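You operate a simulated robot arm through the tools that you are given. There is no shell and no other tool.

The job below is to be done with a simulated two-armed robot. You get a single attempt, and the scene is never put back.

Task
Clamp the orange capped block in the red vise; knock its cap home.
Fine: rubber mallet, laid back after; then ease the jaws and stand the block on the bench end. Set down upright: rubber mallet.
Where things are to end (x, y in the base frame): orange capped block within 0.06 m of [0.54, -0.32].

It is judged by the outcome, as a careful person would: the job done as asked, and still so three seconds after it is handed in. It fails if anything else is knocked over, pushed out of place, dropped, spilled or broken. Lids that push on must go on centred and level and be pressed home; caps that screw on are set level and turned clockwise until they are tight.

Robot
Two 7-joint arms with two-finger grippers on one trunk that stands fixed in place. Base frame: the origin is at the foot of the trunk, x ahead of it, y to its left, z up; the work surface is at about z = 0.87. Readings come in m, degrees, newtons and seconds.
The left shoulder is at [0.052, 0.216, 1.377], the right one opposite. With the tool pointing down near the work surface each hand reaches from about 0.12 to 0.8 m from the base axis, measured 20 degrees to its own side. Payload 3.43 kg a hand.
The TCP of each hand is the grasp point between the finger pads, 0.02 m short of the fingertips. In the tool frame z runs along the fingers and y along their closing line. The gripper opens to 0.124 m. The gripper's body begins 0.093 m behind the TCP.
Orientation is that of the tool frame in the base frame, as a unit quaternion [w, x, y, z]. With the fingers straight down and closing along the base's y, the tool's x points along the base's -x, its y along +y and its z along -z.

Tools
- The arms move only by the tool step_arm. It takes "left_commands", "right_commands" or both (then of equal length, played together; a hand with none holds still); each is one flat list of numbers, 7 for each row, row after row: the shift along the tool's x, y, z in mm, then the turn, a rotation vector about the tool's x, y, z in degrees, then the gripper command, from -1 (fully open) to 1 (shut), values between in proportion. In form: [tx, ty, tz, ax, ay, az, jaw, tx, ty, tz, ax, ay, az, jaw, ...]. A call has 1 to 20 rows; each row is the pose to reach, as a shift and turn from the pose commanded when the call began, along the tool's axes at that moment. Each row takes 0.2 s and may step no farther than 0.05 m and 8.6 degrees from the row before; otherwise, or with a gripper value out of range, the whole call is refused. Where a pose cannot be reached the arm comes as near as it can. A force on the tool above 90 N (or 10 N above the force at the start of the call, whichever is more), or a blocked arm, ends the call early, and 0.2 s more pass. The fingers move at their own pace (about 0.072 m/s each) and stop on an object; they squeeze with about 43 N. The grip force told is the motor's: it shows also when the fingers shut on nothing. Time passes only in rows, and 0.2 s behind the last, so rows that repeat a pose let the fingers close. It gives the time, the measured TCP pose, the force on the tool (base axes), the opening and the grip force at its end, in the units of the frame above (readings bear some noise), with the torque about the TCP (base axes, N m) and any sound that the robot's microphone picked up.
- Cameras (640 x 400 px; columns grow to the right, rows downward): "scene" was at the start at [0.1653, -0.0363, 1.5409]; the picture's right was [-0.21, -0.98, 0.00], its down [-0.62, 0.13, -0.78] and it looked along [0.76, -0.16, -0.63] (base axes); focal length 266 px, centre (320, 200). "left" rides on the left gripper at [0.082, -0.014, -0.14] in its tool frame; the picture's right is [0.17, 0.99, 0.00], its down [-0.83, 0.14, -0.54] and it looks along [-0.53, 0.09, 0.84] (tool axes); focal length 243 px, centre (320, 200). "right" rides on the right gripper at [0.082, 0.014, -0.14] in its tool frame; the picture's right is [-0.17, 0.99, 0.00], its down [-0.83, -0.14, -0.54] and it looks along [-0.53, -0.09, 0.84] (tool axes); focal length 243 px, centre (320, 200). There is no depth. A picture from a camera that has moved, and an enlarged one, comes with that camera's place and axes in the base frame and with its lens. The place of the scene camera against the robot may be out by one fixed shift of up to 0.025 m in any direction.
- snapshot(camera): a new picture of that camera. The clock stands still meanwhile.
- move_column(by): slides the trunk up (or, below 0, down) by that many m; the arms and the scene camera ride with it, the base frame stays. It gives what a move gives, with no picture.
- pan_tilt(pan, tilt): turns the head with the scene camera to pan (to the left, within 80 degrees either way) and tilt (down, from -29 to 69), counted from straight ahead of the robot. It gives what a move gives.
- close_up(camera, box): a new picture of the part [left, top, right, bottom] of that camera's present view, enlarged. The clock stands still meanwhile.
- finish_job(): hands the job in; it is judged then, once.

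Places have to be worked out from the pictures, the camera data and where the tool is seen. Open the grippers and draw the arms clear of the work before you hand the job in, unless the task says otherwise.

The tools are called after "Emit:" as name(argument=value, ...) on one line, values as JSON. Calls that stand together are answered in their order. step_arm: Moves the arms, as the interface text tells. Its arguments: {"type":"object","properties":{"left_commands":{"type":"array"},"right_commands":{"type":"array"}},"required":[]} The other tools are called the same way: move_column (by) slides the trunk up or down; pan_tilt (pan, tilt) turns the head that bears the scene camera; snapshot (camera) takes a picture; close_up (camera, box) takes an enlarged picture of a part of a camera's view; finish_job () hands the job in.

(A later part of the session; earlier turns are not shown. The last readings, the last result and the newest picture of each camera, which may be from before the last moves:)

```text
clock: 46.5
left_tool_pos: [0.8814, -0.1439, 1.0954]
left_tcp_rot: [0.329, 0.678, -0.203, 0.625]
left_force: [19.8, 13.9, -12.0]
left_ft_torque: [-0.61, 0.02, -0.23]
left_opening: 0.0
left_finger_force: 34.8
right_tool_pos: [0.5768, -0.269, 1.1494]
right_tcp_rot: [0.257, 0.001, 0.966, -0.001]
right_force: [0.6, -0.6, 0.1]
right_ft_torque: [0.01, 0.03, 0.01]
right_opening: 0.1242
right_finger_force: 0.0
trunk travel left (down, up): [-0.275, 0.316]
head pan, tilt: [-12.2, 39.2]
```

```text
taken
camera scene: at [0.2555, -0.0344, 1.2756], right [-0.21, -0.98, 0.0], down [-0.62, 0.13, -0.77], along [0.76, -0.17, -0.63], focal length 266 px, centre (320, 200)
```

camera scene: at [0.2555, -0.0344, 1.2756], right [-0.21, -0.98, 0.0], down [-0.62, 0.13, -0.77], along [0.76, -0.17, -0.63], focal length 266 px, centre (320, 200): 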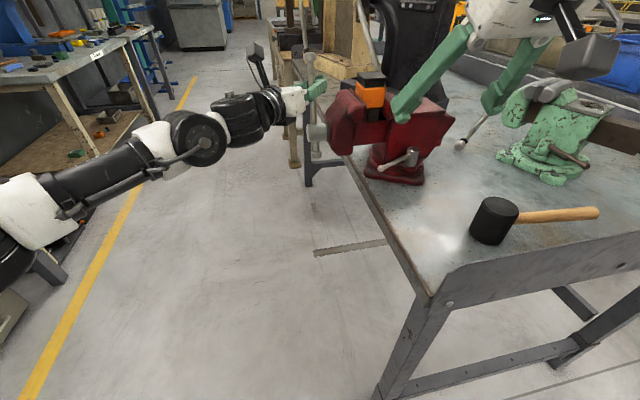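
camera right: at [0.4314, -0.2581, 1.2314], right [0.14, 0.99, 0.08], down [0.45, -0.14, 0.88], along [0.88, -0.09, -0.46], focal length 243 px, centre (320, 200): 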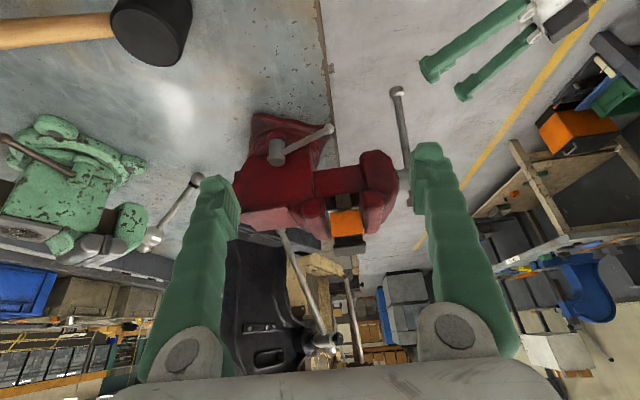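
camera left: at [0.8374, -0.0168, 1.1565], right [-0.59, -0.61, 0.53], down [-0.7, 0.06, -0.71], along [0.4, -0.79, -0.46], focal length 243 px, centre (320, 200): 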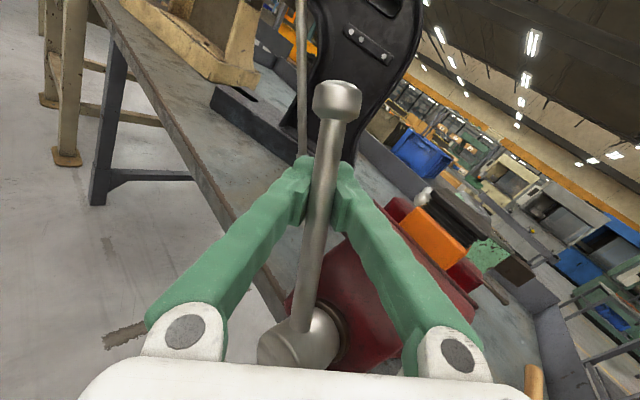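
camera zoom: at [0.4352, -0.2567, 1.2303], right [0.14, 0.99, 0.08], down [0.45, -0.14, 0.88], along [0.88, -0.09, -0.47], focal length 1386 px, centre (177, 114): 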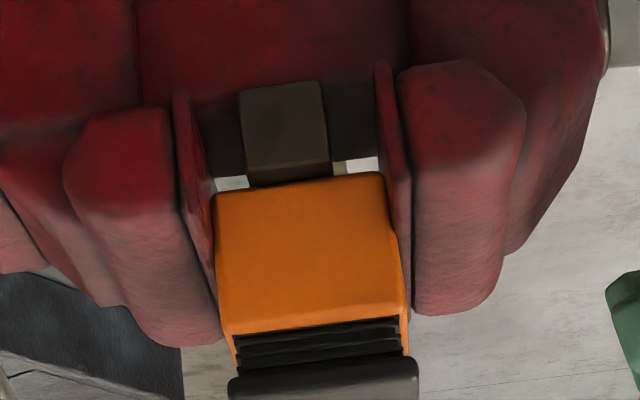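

The left fingers have closed to zero, so the bar slipped out of the pads as resistance rose—consistent with the jaw now being tight. I look at where the bar stands.

Emit:
snapshot(camera="left")

Emit:
close_up(camera="scene", box=[270, 50, 390, 200])

Emit:
close_up(camera="right", box=[340, 100, 460, 300])

```text
taken
camera left: at [0.8034, -0.0267, 1.1741], right [-0.65, -0.67, 0.35], down [-0.6, 0.17, -0.79], along [0.47, -0.72, -0.51], focal length 243 px, centre (320, 200)
```

left: 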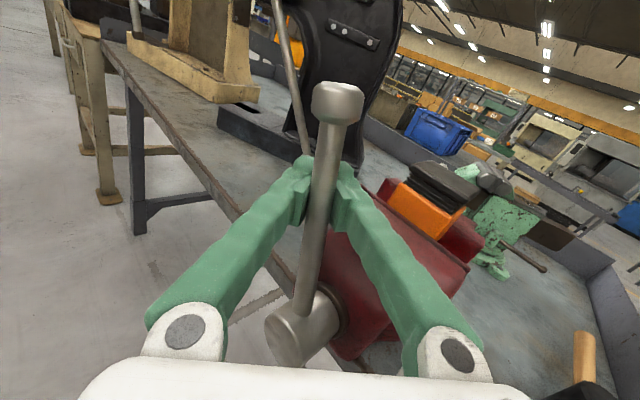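

```text
2.67 times, centred on (330, 125) of scene
camera zoom: at [0.2555, -0.0344, 1.2756], right [-0.21, -0.98, 0.0], down [-0.62, 0.13, -0.77], along [0.76, -0.17, -0.63], focal length 710 px, centre (293, 400)
```

zoom: 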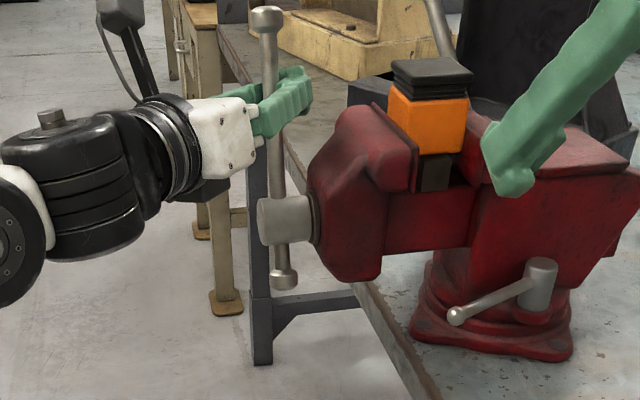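

```text
2.00 times, centred on (400, 200) of right
camera zoom: at [0.4352, -0.2567, 1.2303], right [0.14, 0.99, 0.08], down [0.45, -0.14, 0.88], along [0.88, -0.09, -0.47], focal length 485 px, centre (160, 200)
```

zoom: 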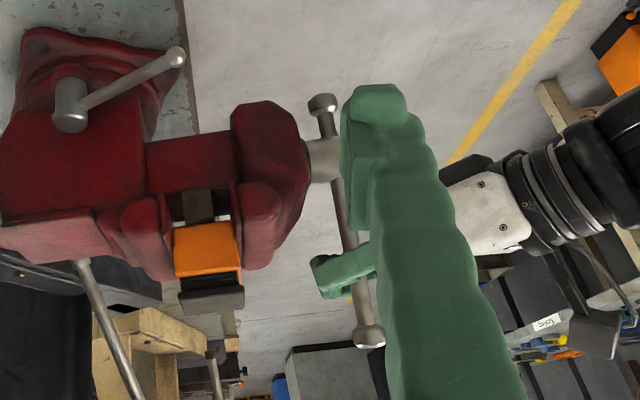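

The bar stands near 253° and still sits between the finger pads in the picture. I turn it another 15° to see whether the resistance climbs.

Emit:
step_arm(left_commands=[1.6, 6.9, -6.6, 0, 0, 3.7, 1, 2.3, 13.4, -13, 0, 0, 7.3, 1, 2.3, 19.9, -19.5, 0, 0, 10.9, 1, 2.3, 19.9, -19.5, 0, 0, 10.9, 1])

Emit:
snapshot(camera="left")

Emit:
close_up(camera="scene", box=[270, 50, 390, 200])

Emit:
close_up(camera="right", box=[315, 180, 375, 250])

```text
clock: 47.5
left_tool_pos: [0.8548, -0.143, 1.104]
left_tcp_rot: [0.267, 0.656, -0.265, 0.654]
left_force: [24.1, 14.3, -6.8]
left_ft_torque: [-0.53, 0.08, -0.4]
left_opening: 0.0004
left_finger_force: 34.0
right_tool_pos: [0.575, -0.2701, 1.1497]
right_tcp_rot: [0.257, 0.0, 0.966, -0.001]
right_force: [-0.1, 0.3, -0.1]
right_ft_torque: [0.02, 0.0, 0.01]
right_opening: 0.1243
right_finger_force: 0.1
trunk travel left (down, up): [-0.275, 0.316]
head pan, tilt: [-12.2, 39.2]
```

```text
taken
camera left: at [0.7655, -0.0364, 1.1861], right [-0.69, -0.71, 0.17], down [-0.49, 0.27, -0.83], along [0.54, -0.65, -0.53], focal length 243 px, centre (320, 200)
```

left: 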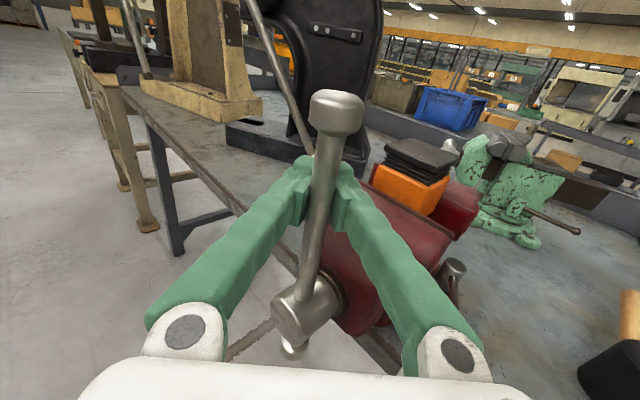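

```text
2.67 times, centred on (330, 125) of scene
camera zoom: at [0.2555, -0.0341, 1.2757], right [-0.21, -0.98, 0.0], down [-0.62, 0.13, -0.77], along [0.76, -0.17, -0.63], focal length 710 px, centre (293, 400)
```

zoom: 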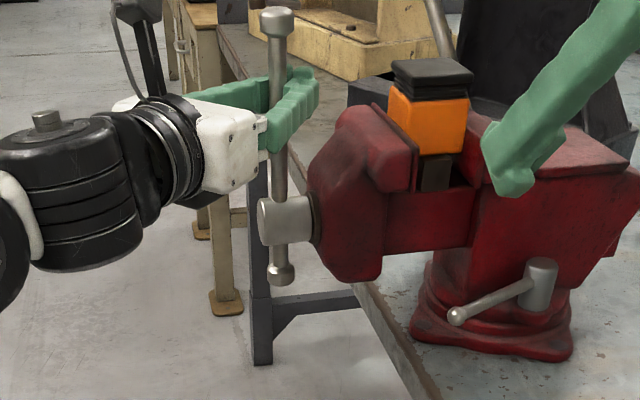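

```text
5.71 times, centred on (345, 215) of right
camera zoom: at [0.4351, -0.2564, 1.2304], right [0.14, 0.99, 0.08], down [0.45, -0.14, 0.88], along [0.88, -0.09, -0.47], focal length 1386 px, centre (177, 114)
```

zoom: 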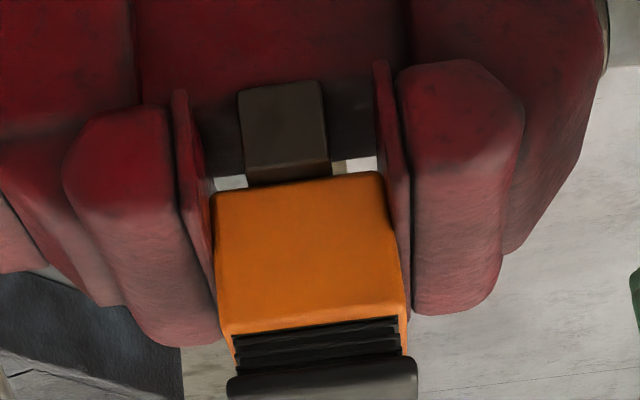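

The jaws are closed on the block and the bar, now hooked by the shut fingers, resists with about 2.6 N m versus roughly 0.7 when free. I pull it a further 20° to make sure it is properly tight.

Emit:
step_arm(left_commands=[0.4, 6.8, -7, 0, 0, 0, 1, 0, 13.4, -13.7, 0, 0, 0, 1, -1.2, 19.9, -20.4, 0, 0, 0, 1, -3.3, 26.2, -26.9, 0, 0, 0, 1, -3.3, 26.2, -26.9, 0, 0, 0, 1])

Emit:
snapshot(camera="left")

Emit:
close_up(camera="right", box=[315, 180, 375, 250])

```text
clock: 48.7
left_tool_pos: [0.8182, -0.1411, 1.1019]
left_tcp_rot: [0.267, 0.656, -0.263, 0.656]
left_force: [44.3, 6.8, 15.3]
left_ft_torque: [-0.06, -1.94, -0.67]
left_opening: 0.0059
left_finger_force: 40.1
right_tool_pos: [0.5769, -0.2698, 1.1489]
right_tcp_rot: [0.257, 0.0, 0.966, -0.002]
right_force: [0.1, 0.5, -0.7]
right_ft_torque: [-0.02, 0.0, 0.07]
right_opening: 0.1242
right_finger_force: 0.0
trunk travel left (down, up): [-0.275, 0.316]
head pan, tilt: [-12.2, 39.2]
```

```text
taken
camera left: at [0.7293, -0.0352, 1.1834], right [-0.68, -0.71, 0.17], down [-0.49, 0.27, -0.83], along [0.54, -0.65, -0.53], focal length 243 px, centre (320, 200)
```

left: 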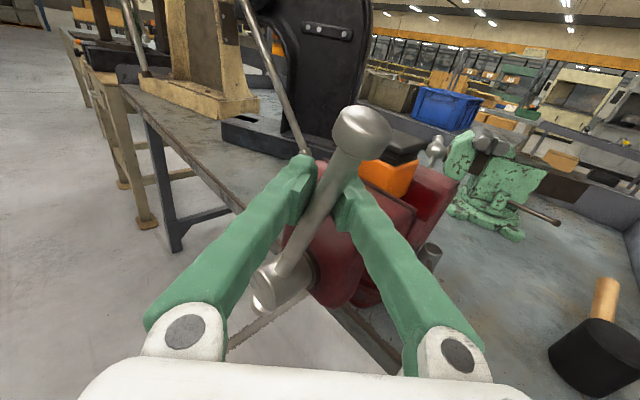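

```text
5.71 times, centred on (345, 215) of right
camera zoom: at [0.4354, -0.2573, 1.2303], right [0.14, 0.99, 0.08], down [0.45, -0.14, 0.88], along [0.88, -0.09, -0.47], focal length 1386 px, centre (177, 114)
```

zoom: 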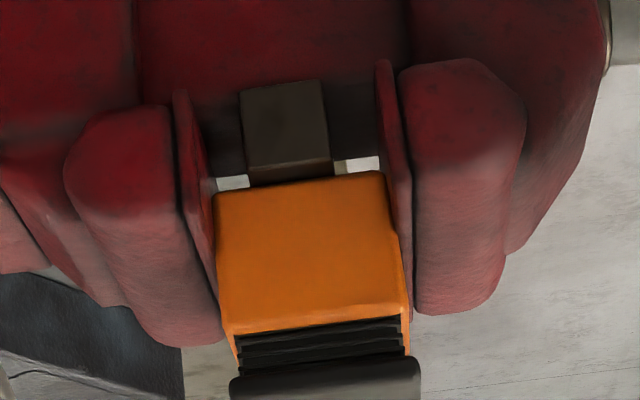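

The resistance has climbed to about 5 N m and the jaws hold the block firmly: clamped. I open the left fingers a little, back away from the bar, and retreat to the left.

Emit:
step_arm(left_commands=[0, 0, 0, 0, 0, 0, 0.6, 0, 0, 0, 0, 0, 0, 0.35, 0, 0, 0, 0, 0, 0, 0.35, 0, 0, -25, 0, 0, 0, 0.35, 0, 0, -50, 0, 0, 0, 0.35, 0, 0, -90, 0, 0, 0, 0.35, 0, 0, -130, 0, 0, 0, 0.35, 0, 0, -130, 0, 0, 0, 0.35])

Emit:
snapshot(camera="left")

Emit:
snapshot(camera="scene")

Emit:
close_up(camera="right", box=[290, 120, 430, 260])

```text
clock: 50.5
left_tool_pos: [0.7165, -0.0557, 1.1039]
left_tcp_rot: [0.269, 0.654, -0.269, 0.654]
left_force: [0.6, -0.4, -0.1]
left_ft_torque: [-0.01, 0.0, -0.01]
left_opening: 0.0403
left_finger_force: 0.0
right_tool_pos: [0.5721, -0.2726, 1.1509]
right_tcp_rot: [0.258, 0.0, 0.966, 0.0]
right_force: [0.7, -0.7, 0.5]
right_ft_torque: [0.0, 0.04, 0.01]
right_opening: 0.1241
right_finger_force: 0.0
trunk travel left (down, up): [-0.275, 0.316]
head pan, tilt: [-12.2, 39.2]
```

```text
taken
camera left: at [0.6284, 0.0515, 1.1863], right [-0.69, -0.7, 0.17], down [-0.48, 0.28, -0.83], along [0.54, -0.66, -0.53], focal length 243 px, centre (320, 200)
```

left: 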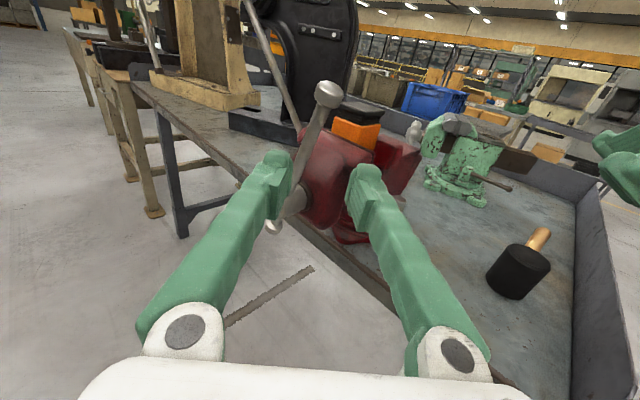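

```text
taken
camera scene: at [0.2516, -0.0369, 1.2764], right [-0.21, -0.98, 0.0], down [-0.62, 0.13, -0.77], along [0.76, -0.16, -0.63], focal length 266 px, centre (320, 200)
```

scene: 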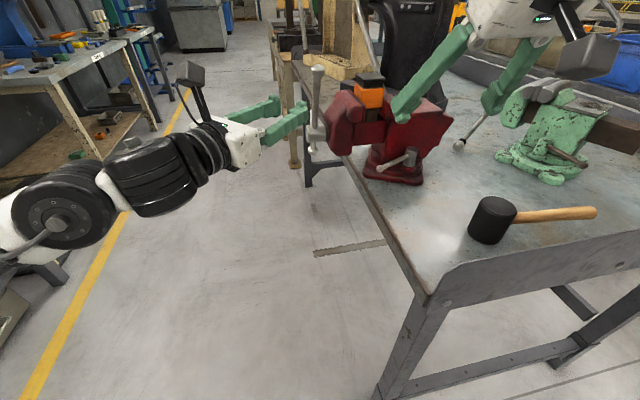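

```text
2.86 times, centred on (360, 190) of right
camera zoom: at [0.4314, -0.2591, 1.2312], right [0.14, 0.99, 0.08], down [0.45, -0.14, 0.88], along [0.88, -0.09, -0.46], focal length 693 px, centre (206, 229)
```

zoom: 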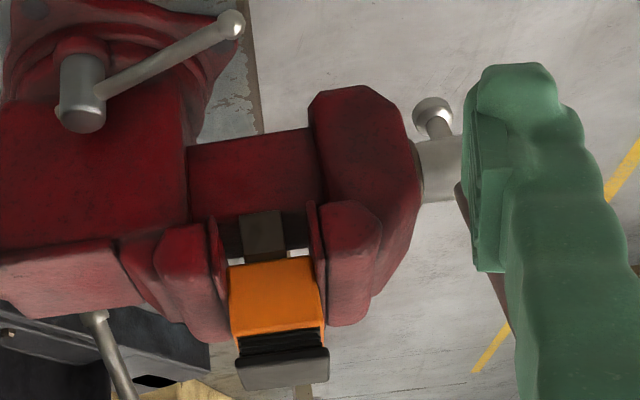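

The block is clamped and the bar rests up near the top, tilted toward the robot. Next the mallet: I turn the right hand 90° and bring it to the right of and above the mallet head, tilted 30°, so the fingers can close across the head while the left hand backs off a little.

Emit:
step_arm(left_commands=[0, 0, -10, 0, 0, 0, 0.35, 0, 0, -20, 0, 0, 0, 0.35, 0, 0, -30, 0, 0, 0, 0.35, 0, 0, -40, 0, 0, 0, 0.35, 0, 0, -50, 0, 0, 0, 0.35, 0, 0, -60, 0, 0, 0, 0.35, 0, 0, -60, 0, 0, 0, 0.35, 0, 0, -60, 0, 0, 0, 0.35, 0, 0, -60, 0, 0, 0, 0.35, 0, 0, -60, 0, 0, 0, 0.35, 0, 0, -60, 0, 0, 0, 0.35, 0, 0, -60, 0, 0, 0, 0.35], right_commands=[7, -20, 7, -4.1, 0, -7.1, -1, 15, -41, 15, -8.2, 0, -14.2, -1, 22, -61, 24, -12.3, 0, -21.2, -1, 30, -82, 33, -16.4, 0, -28.3, -1, 38, -102, 41, -20.5, 0, -35.4, -1, 45, -123, 49, -24.5, 0, -42.5, -1, 53, -143, 58, -28.6, 0, -49.6, -1, 60, -164, 66, -32.7, 0, -56.7, -1, 68, -184, 74, -36.8, 0, -63.7, -1, 75, -205, 82, -40.9, 0, -70.8, -1, 83, -225, 90, -45, 0, -77.9, -1, 83, -225, 90, -45, 0, -77.9, -1])

Emit:
snapshot(camera="right")

Emit:
snapshot(camera="scene")

```text
clock: 53.1
left_tool_pos: [0.6741, -0.0155, 1.1033]
left_tcp_rot: [0.269, 0.654, -0.268, 0.654]
left_force: [0.0, -0.5, 0.8]
left_ft_torque: [0.0, -0.06, -0.02]
left_opening: 0.0403
left_finger_force: 0.0
right_tool_pos: [0.5431, -0.4976, 1.0347]
right_tcp_rot: [0.182, -0.683, 0.684, 0.183]
right_force: [0.4, 0.7, -0.6]
right_ft_torque: [0.02, -0.04, -0.04]
right_opening: 0.1238
right_finger_force: 0.1
trunk travel left (down, up): [-0.275, 0.316]
head pan, tilt: [-12.2, 39.2]
```

```text
taken
camera right: at [0.5301, -0.6392, 1.1135], right [-0.99, 0.14, 0.08], down [0.14, 0.45, 0.88], along [0.09, 0.88, -0.46], focal length 243 px, centre (320, 200)
```

right: 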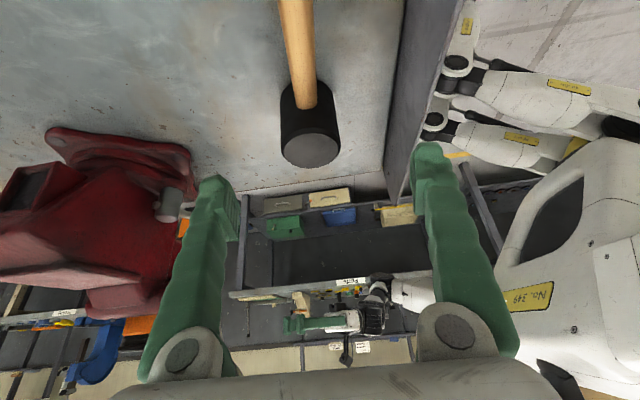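

```text
taken
camera scene: at [0.2506, -0.0363, 1.2766], right [-0.21, -0.98, 0.0], down [-0.62, 0.13, -0.78], along [0.76, -0.16, -0.63], focal length 266 px, centre (320, 200)
```

scene: 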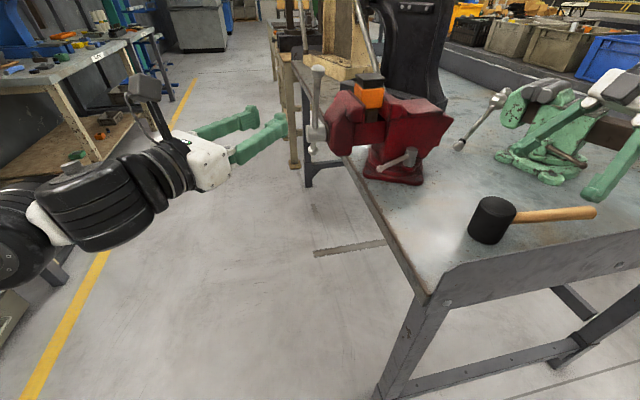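

The right hand stands over the mallet as planned, and the near edge of the bench has a raised rim I must keep the fingers clear of. I enlarge the right view to fix the mallet head exactly.

Emit:
close_up(camera="right", box=[240, 0, 480, 200])

Emit:
close_up(camera="scene", box=[400, 160, 640, 320])

```text
2.00 times, centred on (360, 100) of right
camera zoom: at [0.5301, -0.6392, 1.1135], right [-0.99, 0.14, 0.08], down [0.14, 0.45, 0.88], along [0.09, 0.88, -0.46], focal length 485 px, centre (240, 400)
```

zoom: 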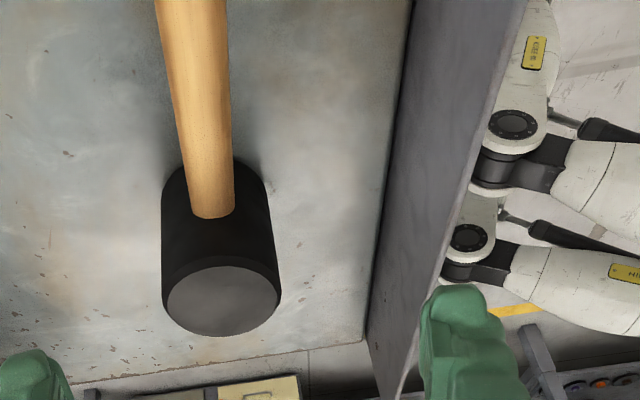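

```text
2.50 times, centred on (520, 240) of scene
camera zoom: at [0.2506, -0.0363, 1.2766], right [-0.21, -0.98, 0.0], down [-0.62, 0.13, -0.78], along [0.76, -0.16, -0.63], focal length 665 px, centre (-180, 100)
```

zoom: 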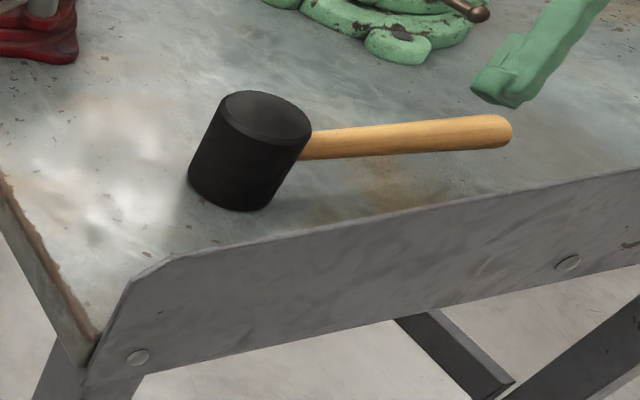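

The head measures 60 mm across, centred at (0.554, -0.438) with its top at z≈0.948; the handle runs to -y with a 6° slant, and the rim (x<0.446) is clear of the fingers. I go in along the tilted approach and close on the head.

Emit:
step_arm(right_commands=[4, -6, 20, 1.6, 0, 2.7, -0.6, 8, -11, 45, 3.15, 0, 5.46, -0.6, 8, -11, 75, 3.15, 0, 5.46, -0.6, 8, -11, 100, 3.15, 0, 5.46, -0.6, 8, -11, 120, 3.15, 0, 5.46, -0.6, 8, -11, 133, 3.15, 0, 5.46, -0.6, 8, -11, 133, 3.15, 0, 5.46, -0.6])

Emit:
snapshot(camera="right")

Emit:
close_up(camera="scene", box=[400, 120, 640, 280])

```text
clock: 54.7
left_tool_pos: [0.6743, -0.0143, 1.103]
left_tcp_rot: [0.269, 0.654, -0.268, 0.654]
left_force: [-0.8, -0.5, -0.6]
left_ft_torque: [-0.02, -0.01, 0.03]
left_opening: 0.0405
left_finger_force: 0.0
right_tool_pos: [0.5573, -0.4382, 0.9155]
right_tcp_rot: [0.194, -0.644, 0.72, 0.172]
right_force: [0.2, 0.8, 1.0]
right_ft_torque: [-0.01, -0.02, 0.0]
right_opening: 0.0991
right_finger_force: 0.0
trunk travel left (down, up): [-0.275, 0.316]
head pan, tilt: [-12.2, 39.2]
```

```text
taken
camera right: at [0.5273, -0.5769, 0.9952], right [-0.96, 0.25, 0.08], down [0.19, 0.43, 0.88], along [0.19, 0.87, -0.46], focal length 243 px, centre (320, 200)
```

right: 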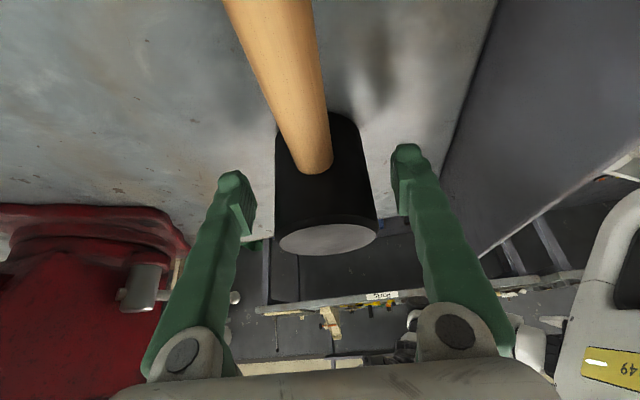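

```text
2.50 times, centred on (520, 200) of scene
camera zoom: at [0.2511, -0.0361, 1.2765], right [-0.21, -0.98, 0.0], down [-0.62, 0.13, -0.78], along [0.76, -0.16, -0.63], focal length 665 px, centre (-180, 200)
```

zoom: 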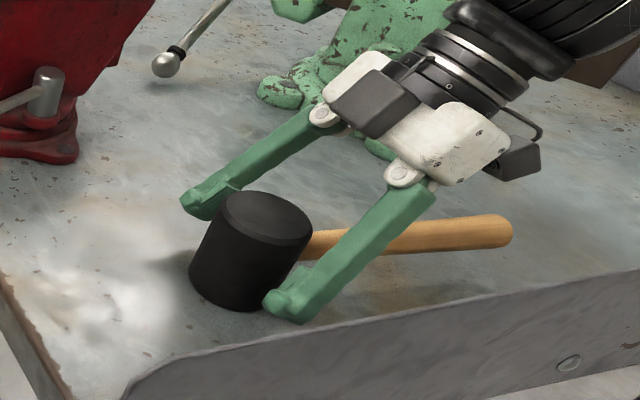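

The fingers straddle the mallet head evenly. I nudge 3 mm toward -x to centre, close, and lift a little to test the hold.

Emit:
step_arm(right_commands=[0, 3, 0, 0, 0, 0, -0.6, 0, 3, 0, 0, 0, 0, -0.2, 0, 3, 0, 0, 0, 0, 0.2, 0, 3, 0, 0, 0, 0, 1, 0, 3, 0, 0, 0, 0, 1, 0, 3, 0, 0, 0, 0, 1, 0, 3, 0, 0, 0, 0, 1])

Emit:
snapshot(camera="right")

```text
clock: 56.3
left_tool_pos: [0.6749, -0.0147, 1.1043]
left_tcp_rot: [0.27, 0.654, -0.27, 0.654]
left_force: [-0.2, 0.4, -0.2]
left_ft_torque: [-0.04, -0.01, 0.01]
left_opening: 0.0405
left_finger_force: 0.0
right_tool_pos: [0.5535, -0.4371, 0.9149]
right_tcp_rot: [0.193, -0.644, 0.72, 0.172]
right_force: [2.4, 0.9, 0.0]
right_ft_torque: [0.01, -0.07, 0.05]
right_opening: 0.0616
right_finger_force: 42.8
trunk travel left (down, up): [-0.275, 0.316]
head pan, tilt: [-12.2, 39.2]
```

```text
taken
camera right: at [0.5243, -0.5763, 0.9953], right [-0.96, 0.25, 0.08], down [0.19, 0.43, 0.88], along [0.19, 0.87, -0.46], focal length 243 px, centre (320, 200)
```

right: 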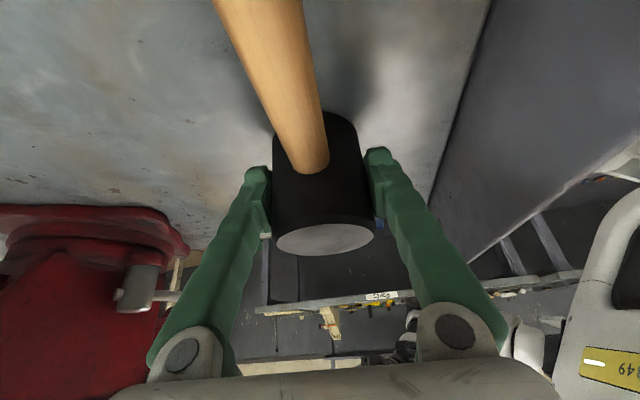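

The head is held (opening 61.6 mm, 43 N). I lift it 60 mm straight up and check for slip.

Emit:
step_arm(right_commands=[-7.5, 0, -13, 0, 0, 0, 1, -15, 0, -26, 0, 0, 0, 1, -22.5, 0, -39, 0, 0, 0, 1, -30, 0, -52, 0, 0, 0, 1, -30, 0, -52, 0, 0, 0, 1])

Emit:
snapshot(camera="right")

Emit:
close_up(camera="scene", box=[400, 120, 640, 280])

```text
clock: 57.5
left_tool_pos: [0.6743, -0.0153, 1.1026]
left_tcp_rot: [0.27, 0.654, -0.269, 0.653]
left_force: [0.0, -0.1, 0.3]
left_ft_torque: [-0.01, -0.02, 0.01]
left_opening: 0.0403
left_finger_force: 0.1
right_tool_pos: [0.5532, -0.4369, 0.9751]
right_tcp_rot: [0.193, -0.644, 0.72, 0.173]
right_force: [0.5, -0.3, -2.2]
right_ft_torque: [0.07, 0.01, 0.0]
right_opening: 0.0614
right_finger_force: 42.6
trunk travel left (down, up): [-0.275, 0.316]
head pan, tilt: [-12.2, 39.2]
```

```text
taken
camera right: at [0.524, -0.5765, 1.0543], right [-0.96, 0.25, 0.08], down [0.19, 0.43, 0.88], along [0.19, 0.87, -0.46], focal length 243 px, centre (320, 200)
```

right: 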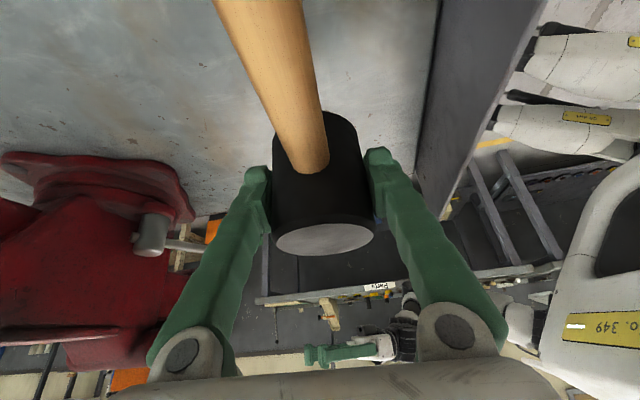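

```text
2.50 times, centred on (520, 200) of scene
camera zoom: at [0.2517, -0.0369, 1.2764], right [-0.21, -0.98, 0.0], down [-0.62, 0.13, -0.77], along [0.76, -0.16, -0.63], focal length 665 px, centre (-180, 200)
```

zoom: 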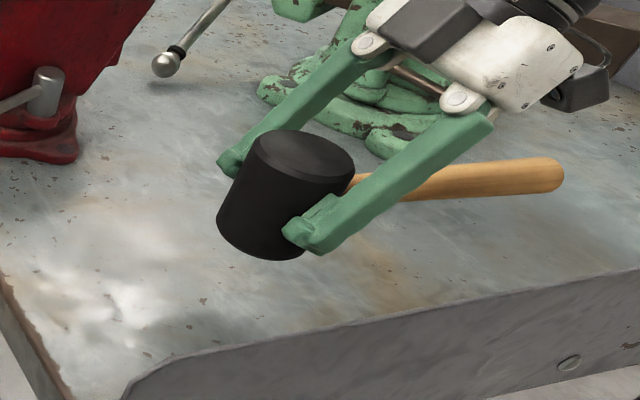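

The mallet is held firmly with no slip (about 2 N weight). I raise the trunk 0.15 m to get reach over the vise, then measure the cap from the left camera.

Emit:
move_column(by=0.15)

Emit:
snapshot(camera="left")

Emit:
close_up(camera="scene", box=[290, 80, 450, 220])

```text
clock: 59.3
left_tool_pos: [0.6758, -0.0148, 1.2536]
left_tcp_rot: [0.269, 0.654, -0.269, 0.654]
left_force: [-0.1, 0.0, -0.6]
left_ft_torque: [-0.02, 0.02, 0.0]
left_opening: 0.0402
left_finger_force: 0.1
right_tool_pos: [0.5541, -0.4365, 1.1244]
right_tcp_rot: [0.192, -0.644, 0.72, 0.173]
right_force: [-0.2, -0.2, -4.5]
right_ft_torque: [0.07, 0.04, 0.0]
right_opening: 0.0616
right_finger_force: 42.8
trunk travel left (down, up): [-0.425, 0.166]
head pan, tilt: [-12.2, 39.2]
```

```text
taken
camera left: at [0.5867, 0.0926, 1.3349], right [-0.69, -0.7, 0.17], down [-0.48, 0.28, -0.83], along [0.53, -0.66, -0.53], focal length 243 px, centre (320, 200)
```

left: 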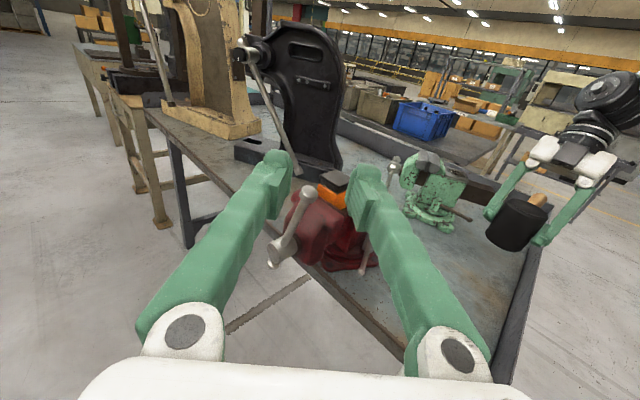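

```text
2.86 times, centred on (370, 150) of scene
camera zoom: at [0.214, -0.0366, 1.426], right [-0.21, -0.98, 0.0], down [-0.62, 0.13, -0.77], along [0.76, -0.16, -0.63], focal length 760 px, centre (177, 343)
```

zoom: 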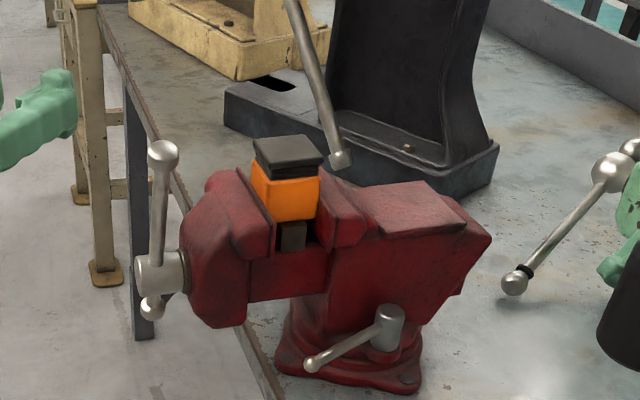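

The cap top centre comes out at (0.850, -0.265, 1.113) from right and scene views together. I raise the trunk another 0.10 m and carry the mallet to about 8 cm over the cap, turning it so the handle points back toward my right.

Emit:
move_column(by=0.1)

Emit:
step_arm(right_commands=[-19, -27, 8, 1.9, 0, 3.3, 1, -37, -55, 17, 3.8, 0, 6.7, 1, -56, -82, 25, 5.8, 0, 10, 1, -74, -110, 34, 7.7, 0, 13.3, 1, -93, -137, 42, 9.6, 0, 16.7, 1, -112, -165, 51, 11.5, 0, 20, 1, -130, -192, 59, 13.5, 0, 23.3, 1, -149, -220, 68, 15.4, 0, 26.7, 1, -167, -247, 76, 17.3, 0, 30, 1, -186, -275, 84, 19.2, 0, 33.3, 1, -186, -275, 84, 19.2, 0, 33.3, 1])

Emit:
snapshot(camera="scene")

Emit:
snapshot(camera="right")

Emit:
snapshot(camera="left")

```text
clock: 60.6
left_tool_pos: [0.6751, -0.0158, 1.3513]
left_tcp_rot: [0.27, 0.655, -0.269, 0.653]
left_force: [0.5, 0.2, 0.2]
left_ft_torque: [-0.02, -0.02, 0.0]
left_opening: 0.0403
left_finger_force: 0.1
right_tool_pos: [0.5536, -0.4382, 1.2233]
right_tcp_rot: [0.192, -0.643, 0.721, 0.173]
right_force: [0.1, 0.0, -4.8]
right_ft_torque: [0.1, 0.0, 0.03]
right_opening: 0.0616
right_finger_force: 43.1
trunk travel left (down, up): [-0.525, 0.066]
head pan, tilt: [-12.2, 39.2]
```

```text
clock: 63.0
left_tool_pos: [0.6763, -0.0137, 1.3515]
left_tcp_rot: [0.27, 0.654, -0.269, 0.653]
left_force: [0.5, -0.8, -0.3]
left_ft_torque: [-0.01, 0.0, -0.01]
left_opening: 0.0402
left_finger_force: 0.1
right_tool_pos: [0.765, -0.3104, 1.2461]
right_tcp_rot: [0.238, -0.371, 0.892, 0.099]
right_force: [0.1, 0.3, -3.4]
right_ft_torque: [0.07, -0.06, 0.03]
right_opening: 0.0613
right_finger_force: 43.3
right hand out of reach, approached as far as the arm can: row 7, 8, 9, 10, 11
trunk travel left (down, up): [-0.525, 0.066]
head pan, tilt: [-12.2, 39.2]
```

```text
taken
camera scene: at [0.1674, -0.0363, 1.5406], right [-0.21, -0.98, 0.0], down [-0.62, 0.13, -0.77], along [0.76, -0.16, -0.63], focal length 266 px, centre (320, 200)
```

scene: 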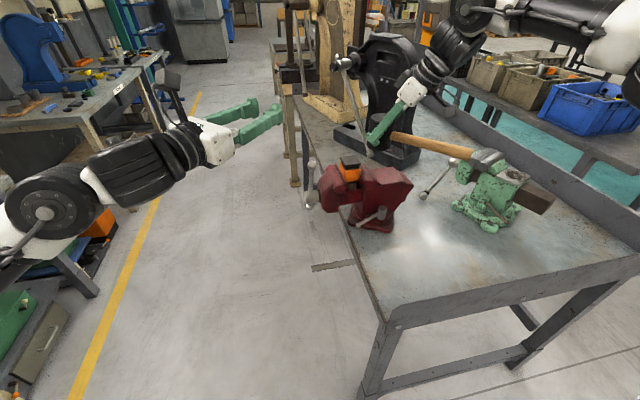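

```text
taken
camera right: at [0.6556, -0.4012, 1.3273], right [-0.6, 0.8, 0.08], down [0.42, 0.22, 0.88], along [0.68, 0.56, -0.47], focal length 243 px, centre (320, 200)
```

right: 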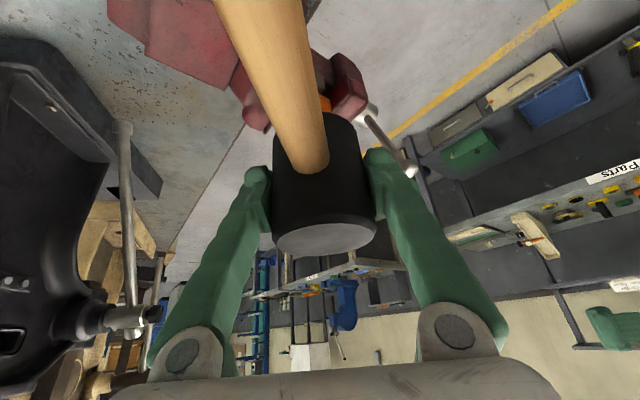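

```text
taken
camera left: at [0.588, 0.0928, 1.4343], right [-0.69, -0.7, 0.17], down [-0.48, 0.28, -0.83], along [0.53, -0.66, -0.53], focal length 243 px, centre (320, 200)
```

left: 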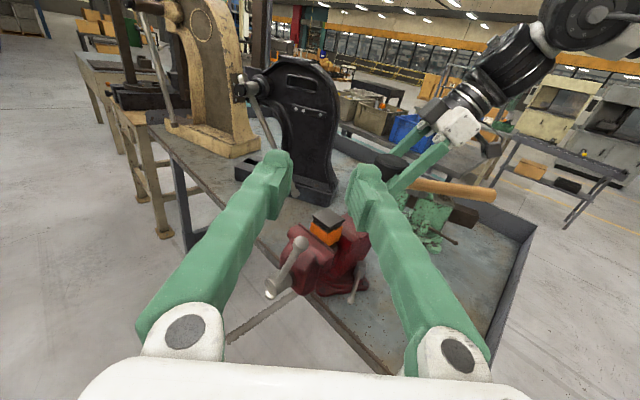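

With this attitude the right arm stops at x≈0.765, well above the vise. I raise the trunk the last 0.066 m and turn the hand more straight ahead, coming lower at the same time, to see if it then reaches over the cap (staying 4 cm above it).

Emit:
move_column(by=0.065)

Emit:
step_arm(right_commands=[-4, -4, 20, 2.9, 0, 5, 1, -8, -9, 45, 5.8, 0, 10.1, 1, -12, -14, 70, 8.7, 0, 15.1, 1, -16, -19, 95, 11.6, 0, 20.2, 1, -20, -24, 120, 14.5, 0, 25.2, 1, -24, -28, 143, 17.4, 0, 30.3, 1, -24, -28, 143, 17.4, 0, 30.3, 1])

Emit:
snapshot(camera="scene")

Emit:
snapshot(camera="left")

```text
clock: 64.0
left_tool_pos: [0.6759, -0.015, 1.4155]
left_tcp_rot: [0.27, 0.655, -0.269, 0.652]
left_force: [1.0, -0.1, -0.5]
left_ft_torque: [-0.04, -0.07, -0.01]
left_opening: 0.0401
left_finger_force: 0.1
right_tool_pos: [0.7294, -0.309, 1.465]
right_tcp_rot: [0.332, -0.379, 0.862, 0.06]
right_force: [0.0, 0.4, -4.7]
right_ft_torque: [0.06, -0.07, 0.0]
right_opening: 0.0615
right_finger_force: 42.4
trunk travel left (down, up): [-0.59, 0.001]
head pan, tilt: [-12.2, 39.2]
```

```text
clock: 65.6
left_tool_pos: [0.6729, -0.0165, 1.4179]
left_tcp_rot: [0.269, 0.654, -0.269, 0.654]
left_force: [0.6, -0.5, 0.4]
left_ft_torque: [0.0, 0.0, -0.02]
left_opening: 0.0405
left_finger_force: 0.1
right_tool_pos: [0.7805, -0.3339, 1.3704]
right_tcp_rot: [0.36, -0.097, 0.928, 0.016]
right_force: [0.4, -0.4, -3.7]
right_ft_torque: [0.07, -0.05, 0.01]
right_opening: 0.0615
right_finger_force: 43.0
right hand out of reach, approached as far as the arm can: row 1, 2, 3, 4, 5, 6, 7
trunk travel left (down, up): [-0.59, 0.001]
head pan, tilt: [-12.2, 39.2]
```

```text
taken
camera scene: at [0.0933, -0.038, 1.6114], right [-0.21, -0.98, 0.0], down [-0.62, 0.13, -0.78], along [0.76, -0.16, -0.63], focal length 266 px, centre (320, 200)
```

scene: 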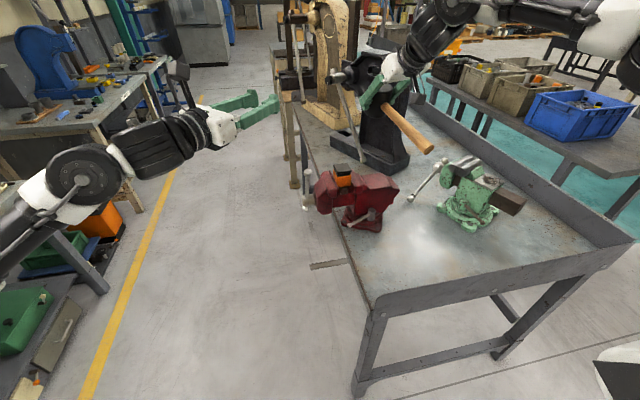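

```text
taken
camera left: at [0.585, 0.0913, 1.5011], right [-0.69, -0.7, 0.17], down [-0.48, 0.28, -0.83], along [0.54, -0.66, -0.53], focal length 243 px, centre (320, 200)
```

left: 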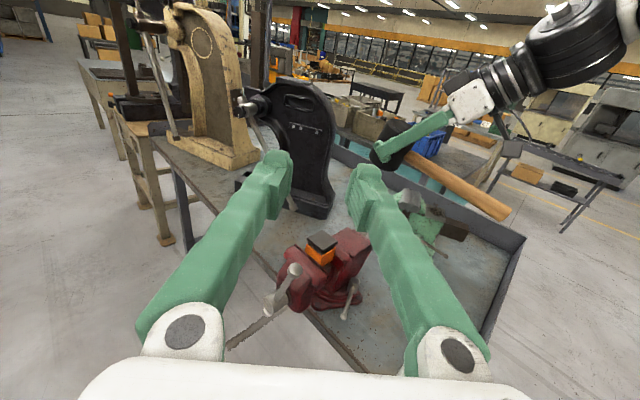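

Raising the trunk moves the shoulders back, so that made reach worse; nothing was touched. The cure is to grip the head with more tilt. I bring the mallet back over its place with its first attitude, then lower the trunk.

Emit:
step_arm(right_commands=[25, -6, -4, -4.9, 1, -6.4, 1, 50, -12, -9, -9.9, 2, -12.8, 1, 76, -18, -13, -14.8, 3, -19.2, 1, 101, -24, -18, -19.7, 4, -25.6, 1, 126, -31, -22, -24.7, 5, -32, 1, 151, -37, -27, -29.6, 6, -38.4, 1, 177, -43, -31, -34.5, 7, -44.8, 1, 202, -49, -36, -39.5, 8, -51.2, 1, 227, -55, -40, -44.4, 9.05, -57.6, 1, 227, -55, -40, -44.4, 9.05, -57.6, 1])

Emit:
move_column(by=-0.165)

Emit:
snapshot(camera="right")

Emit:
snapshot(camera="scene")

```text
clock: 67.8
left_tool_pos: [0.6756, -0.014, 1.4184]
left_tcp_rot: [0.271, 0.654, -0.269, 0.654]
left_force: [0.4, 0.2, 0.2]
left_ft_torque: [0.0, -0.02, -0.03]
left_opening: 0.0406
left_finger_force: 0.1
right_tool_pos: [0.6016, -0.4222, 1.2454]
right_tcp_rot: [0.195, -0.638, 0.725, 0.173]
right_force: [-0.3, 0.0, -4.0]
right_ft_torque: [0.11, 0.0, 0.01]
right_opening: 0.0613
right_finger_force: 43.1
trunk travel left (down, up): [-0.59, 0.001]
head pan, tilt: [-12.2, 39.2]
```

```text
clock: 69.7
left_tool_pos: [0.6745, -0.0141, 1.2544]
left_tcp_rot: [0.269, 0.654, -0.269, 0.654]
left_force: [0.9, 0.3, 0.0]
left_ft_torque: [0.01, -0.01, -0.02]
left_opening: 0.0405
left_finger_force: 0.1
right_tool_pos: [0.6012, -0.422, 1.0815]
right_tcp_rot: [0.196, -0.638, 0.725, 0.172]
right_force: [0.1, -0.4, -4.0]
right_ft_torque: [0.04, -0.01, -0.01]
right_opening: 0.0616
right_finger_force: 43.3
trunk travel left (down, up): [-0.425, 0.166]
head pan, tilt: [-12.2, 39.2]
```

```text
taken
camera right: at [0.5697, -0.5611, 1.1613], right [-0.96, 0.27, 0.08], down [0.2, 0.42, 0.88], along [0.2, 0.86, -0.46], focal length 243 px, centre (320, 200)
```

right: 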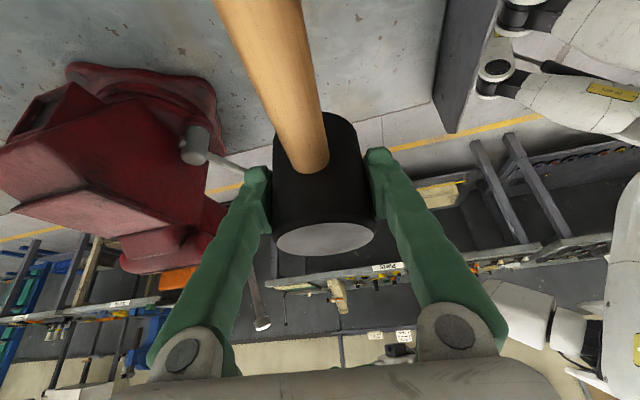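

```text
taken
camera scene: at [0.2134, -0.0364, 1.4262], right [-0.21, -0.98, 0.0], down [-0.62, 0.13, -0.78], along [0.76, -0.16, -0.63], focal length 266 px, centre (320, 200)
```

scene: 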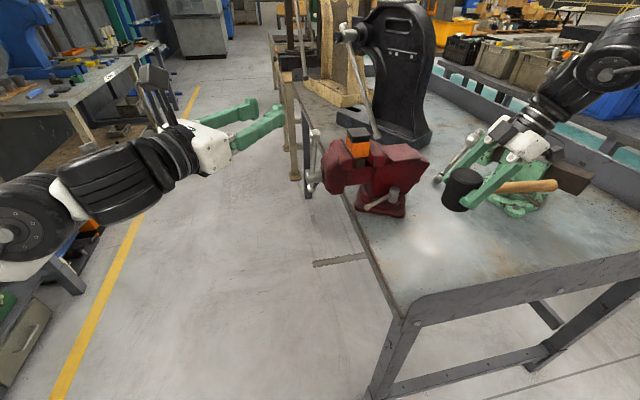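

The mallet is still firm. Before regripping, I test (high above the vise, with the mallet tilted in hand) whether a 45° tilt reaches over the cap from this trunk height.

Emit:
step_arm(right_commands=[-29, -25, -6, 4.8, -1.7, 6.2, 1, -58, -50, -12, 9.6, -3.3, 12.4, 1, -86, -75, -19, 14.4, -5, 18.7, 1, -115, -99, -25, 19.1, -6.7, 24.9, 1, -144, -124, -31, 23.9, -8.3, 31.1, 1, -173, -149, -37, 28.7, -10, 37.3, 1, -201, -174, -43, 33.5, -11.6, 43.6, 1, -230, -199, -50, 38.3, -13.3, 49.8, 1, -230, -199, -50, 38.3, -13.3, 49.8, 1])

Emit:
snapshot(camera="scene")

```text
clock: 71.7
left_tool_pos: [0.6737, -0.0155, 1.2537]
left_tcp_rot: [0.27, 0.653, -0.27, 0.654]
left_force: [-0.1, -1.6, -0.2]
left_ft_torque: [0.02, -0.01, 0.06]
left_opening: 0.0404
left_finger_force: 0.0
right_tool_pos: [0.8193, -0.2784, 1.2384]
right_tcp_rot: [0.377, -0.159, 0.91, 0.068]
right_force: [0.1, -0.2, -4.2]
right_ft_torque: [0.04, -0.05, 0.02]
right_opening: 0.0613
right_finger_force: 43.1
trunk travel left (down, up): [-0.425, 0.166]
head pan, tilt: [-12.2, 39.2]
```

```text
taken
camera scene: at [0.2134, -0.0376, 1.4262], right [-0.21, -0.98, 0.0], down [-0.62, 0.13, -0.77], along [0.76, -0.16, -0.63], focal length 266 px, centre (320, 200)
```

scene: 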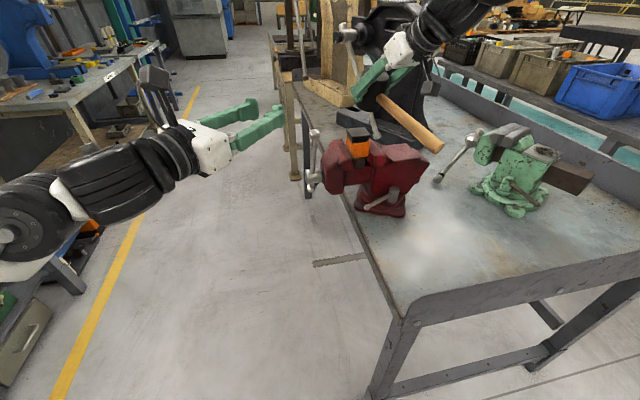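

At this trunk height the 45° tilt reaches easily. I check whether levelling the mallet (30° tilt, straight from the present grip) is also reachable here, about 6 cm above the cap—then no regrip is needed.

Emit:
step_arm(right_commands=[-2, 0, 8, 0, 4, 0, 1, -4, 1, 16, 0, 8, 0, 1, -6, 1, 24, 0, 12, 0, 1, -9, 2, 37, 0, 15, 0, 1, -9, 2, 37, 0, 15, 0, 1])

Emit:
snapshot(camera="scene")

Emit:
snapshot(camera="right")

Emit:
snapshot(camera="left")

```text
clock: 72.9
left_tool_pos: [0.6758, -0.0141, 1.2521]
left_tcp_rot: [0.269, 0.654, -0.268, 0.654]
left_force: [1.3, -0.9, -0.4]
left_ft_torque: [0.02, 0.01, -0.06]
left_opening: 0.0403
left_finger_force: 0.0
right_tool_pos: [0.783, -0.2969, 1.2026]
right_tcp_rot: [0.255, -0.167, 0.951, 0.045]
right_force: [0.8, 0.5, -4.0]
right_ft_torque: [0.06, -0.07, -0.02]
right_opening: 0.0613
right_finger_force: 42.4
right hand out of reach, approached as far as the arm can: row 1, 2, 3, 4, 5
trunk travel left (down, up): [-0.425, 0.166]
head pan, tilt: [-12.2, 39.2]
```

```text
taken
camera scene: at [0.2153, -0.0365, 1.4259], right [-0.21, -0.98, 0.0], down [-0.62, 0.13, -0.77], along [0.76, -0.16, -0.63], focal length 266 px, centre (320, 200)
```

scene: 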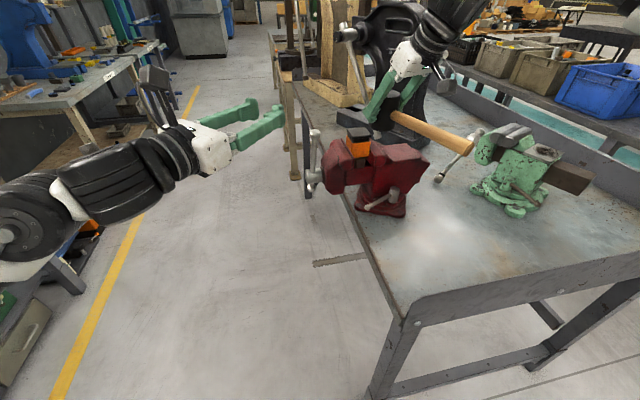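

```text
taken
camera right: at [0.6456, -0.333, 1.2831], right [-0.2, 0.98, 0.08], down [0.47, 0.02, 0.88], along [0.86, 0.22, -0.47], focal length 243 px, centre (320, 200)
```

right: 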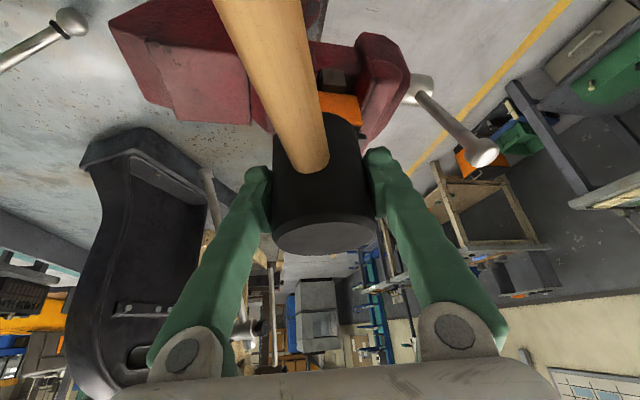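

```text
taken
camera left: at [0.5877, 0.0927, 1.3346], right [-0.69, -0.7, 0.17], down [-0.48, 0.28, -0.83], along [0.53, -0.66, -0.53], focal length 243 px, centre (320, 200)
```

left: 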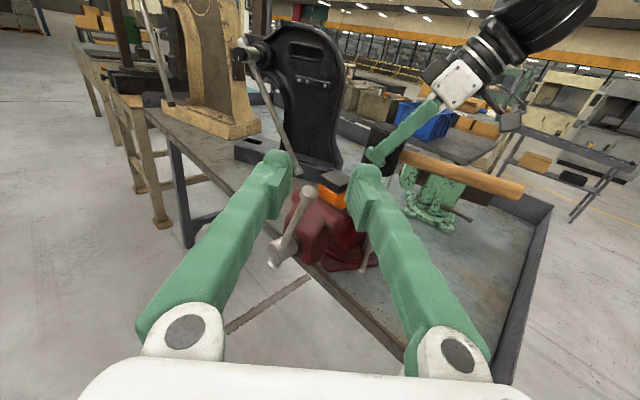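

At 30° tilt the reach ends at x≈0.78, so I do need a steeper grip. I take the mallet back over its own spot to set it down and regrip at 45°.

Emit:
step_arm(right_commands=[36, -6, 3, -3.5, 0, -6.1, 1, 71, -12, 7, -7.1, 0, -12.3, 1, 107, -18, 10, -10.6, 0, -18.4, 1, 143, -24, 13, -14.1, 0, -24.6, 1, 179, -30, 17, -17.7, 0, -30.7, 1, 214, -36, 20, -21.2, 0, -36.9, 1, 250, -42, 24, -24.7, 0, -43, 1, 286, -48, 27, -28.3, 0, -49.2, 1, 322, -54, 30, -31.8, 0, -55.3, 1, 322, -54, 30, -31.8, 0, -55.3, 1])

Emit:
snapshot(camera="right")

Emit:
close_up(camera="scene", box=[380, 140, 620, 300])

```text
clock: 75.1
left_tool_pos: [0.6749, -0.0144, 1.2525]
left_tcp_rot: [0.27, 0.654, -0.27, 0.654]
left_force: [-0.3, 0.6, 0.7]
left_ft_torque: [-0.06, -0.02, -0.03]
left_opening: 0.0403
left_finger_force: 0.1
right_tool_pos: [0.5515, -0.4372, 1.0166]
right_tcp_rot: [0.193, -0.645, 0.719, 0.173]
right_force: [0.2, 1.6, -4.1]
right_ft_torque: [0.08, 0.0, 0.01]
right_opening: 0.0617
right_finger_force: 43.0
trunk travel left (down, up): [-0.425, 0.166]
head pan, tilt: [-12.2, 39.2]
```

```text
taken
camera right: at [0.5224, -0.5776, 1.0973], right [-0.97, 0.25, 0.08], down [0.19, 0.43, 0.88], along [0.18, 0.87, -0.46], focal length 243 px, centre (320, 200)
```

right: 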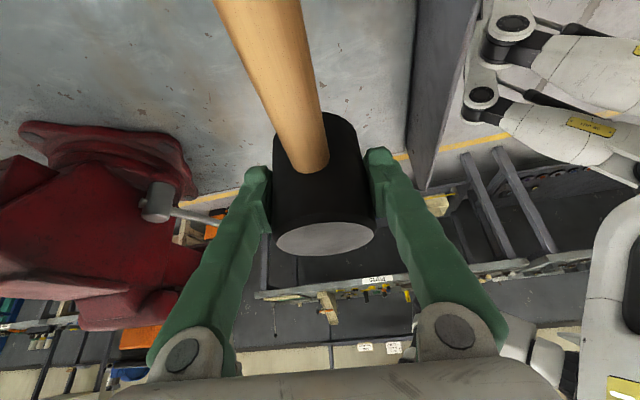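

```text
2.50 times, centred on (500, 220) of scene
camera zoom: at [0.2139, -0.036, 1.4261], right [-0.21, -0.98, 0.0], down [-0.62, 0.13, -0.77], along [0.76, -0.16, -0.63], focal length 665 px, centre (-130, 150)
```

zoom: 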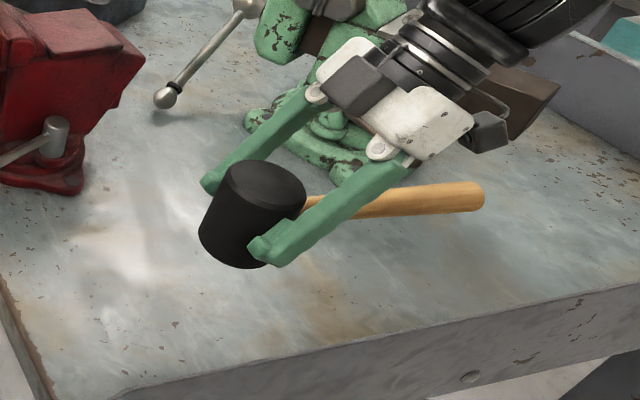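

The mallet sits in the hand exactly as when picked. I lower it onto its old spot, gently at the end.

Emit:
step_arm(right_commands=[12, -1, 21, 0, 0, 0, 1, 24, -2, 42, 0, 0, 0, 1, 36, -2, 62, 0, 0, 0, 1, 44, -2, 76, 0, 0, 0, 1, 48, -2, 83, 0, 0, 0, 1, 50, -2, 86.5, 0, 0, 0, 1, 50.5, -2, 87.5, 0, 0, 0, 1])

```text
clock: 76.7
left_tool_pos: [0.6748, -0.0143, 1.2536]
left_tcp_rot: [0.269, 0.654, -0.268, 0.654]
left_force: [-0.1, 0.9, -0.3]
left_ft_torque: [0.01, 0.02, 0.02]
left_opening: 0.0401
left_finger_force: 0.1
right_tool_pos: [0.5523, -0.4368, 0.9179]
right_tcp_rot: [0.192, -0.645, 0.719, 0.173]
right_force: [0.4, -0.1, -3.3]
right_ft_torque: [0.08, -0.02, 0.02]
right_opening: 0.0615
right_finger_force: 43.0
trunk travel left (down, up): [-0.425, 0.166]
head pan, tilt: [-12.2, 39.2]
```

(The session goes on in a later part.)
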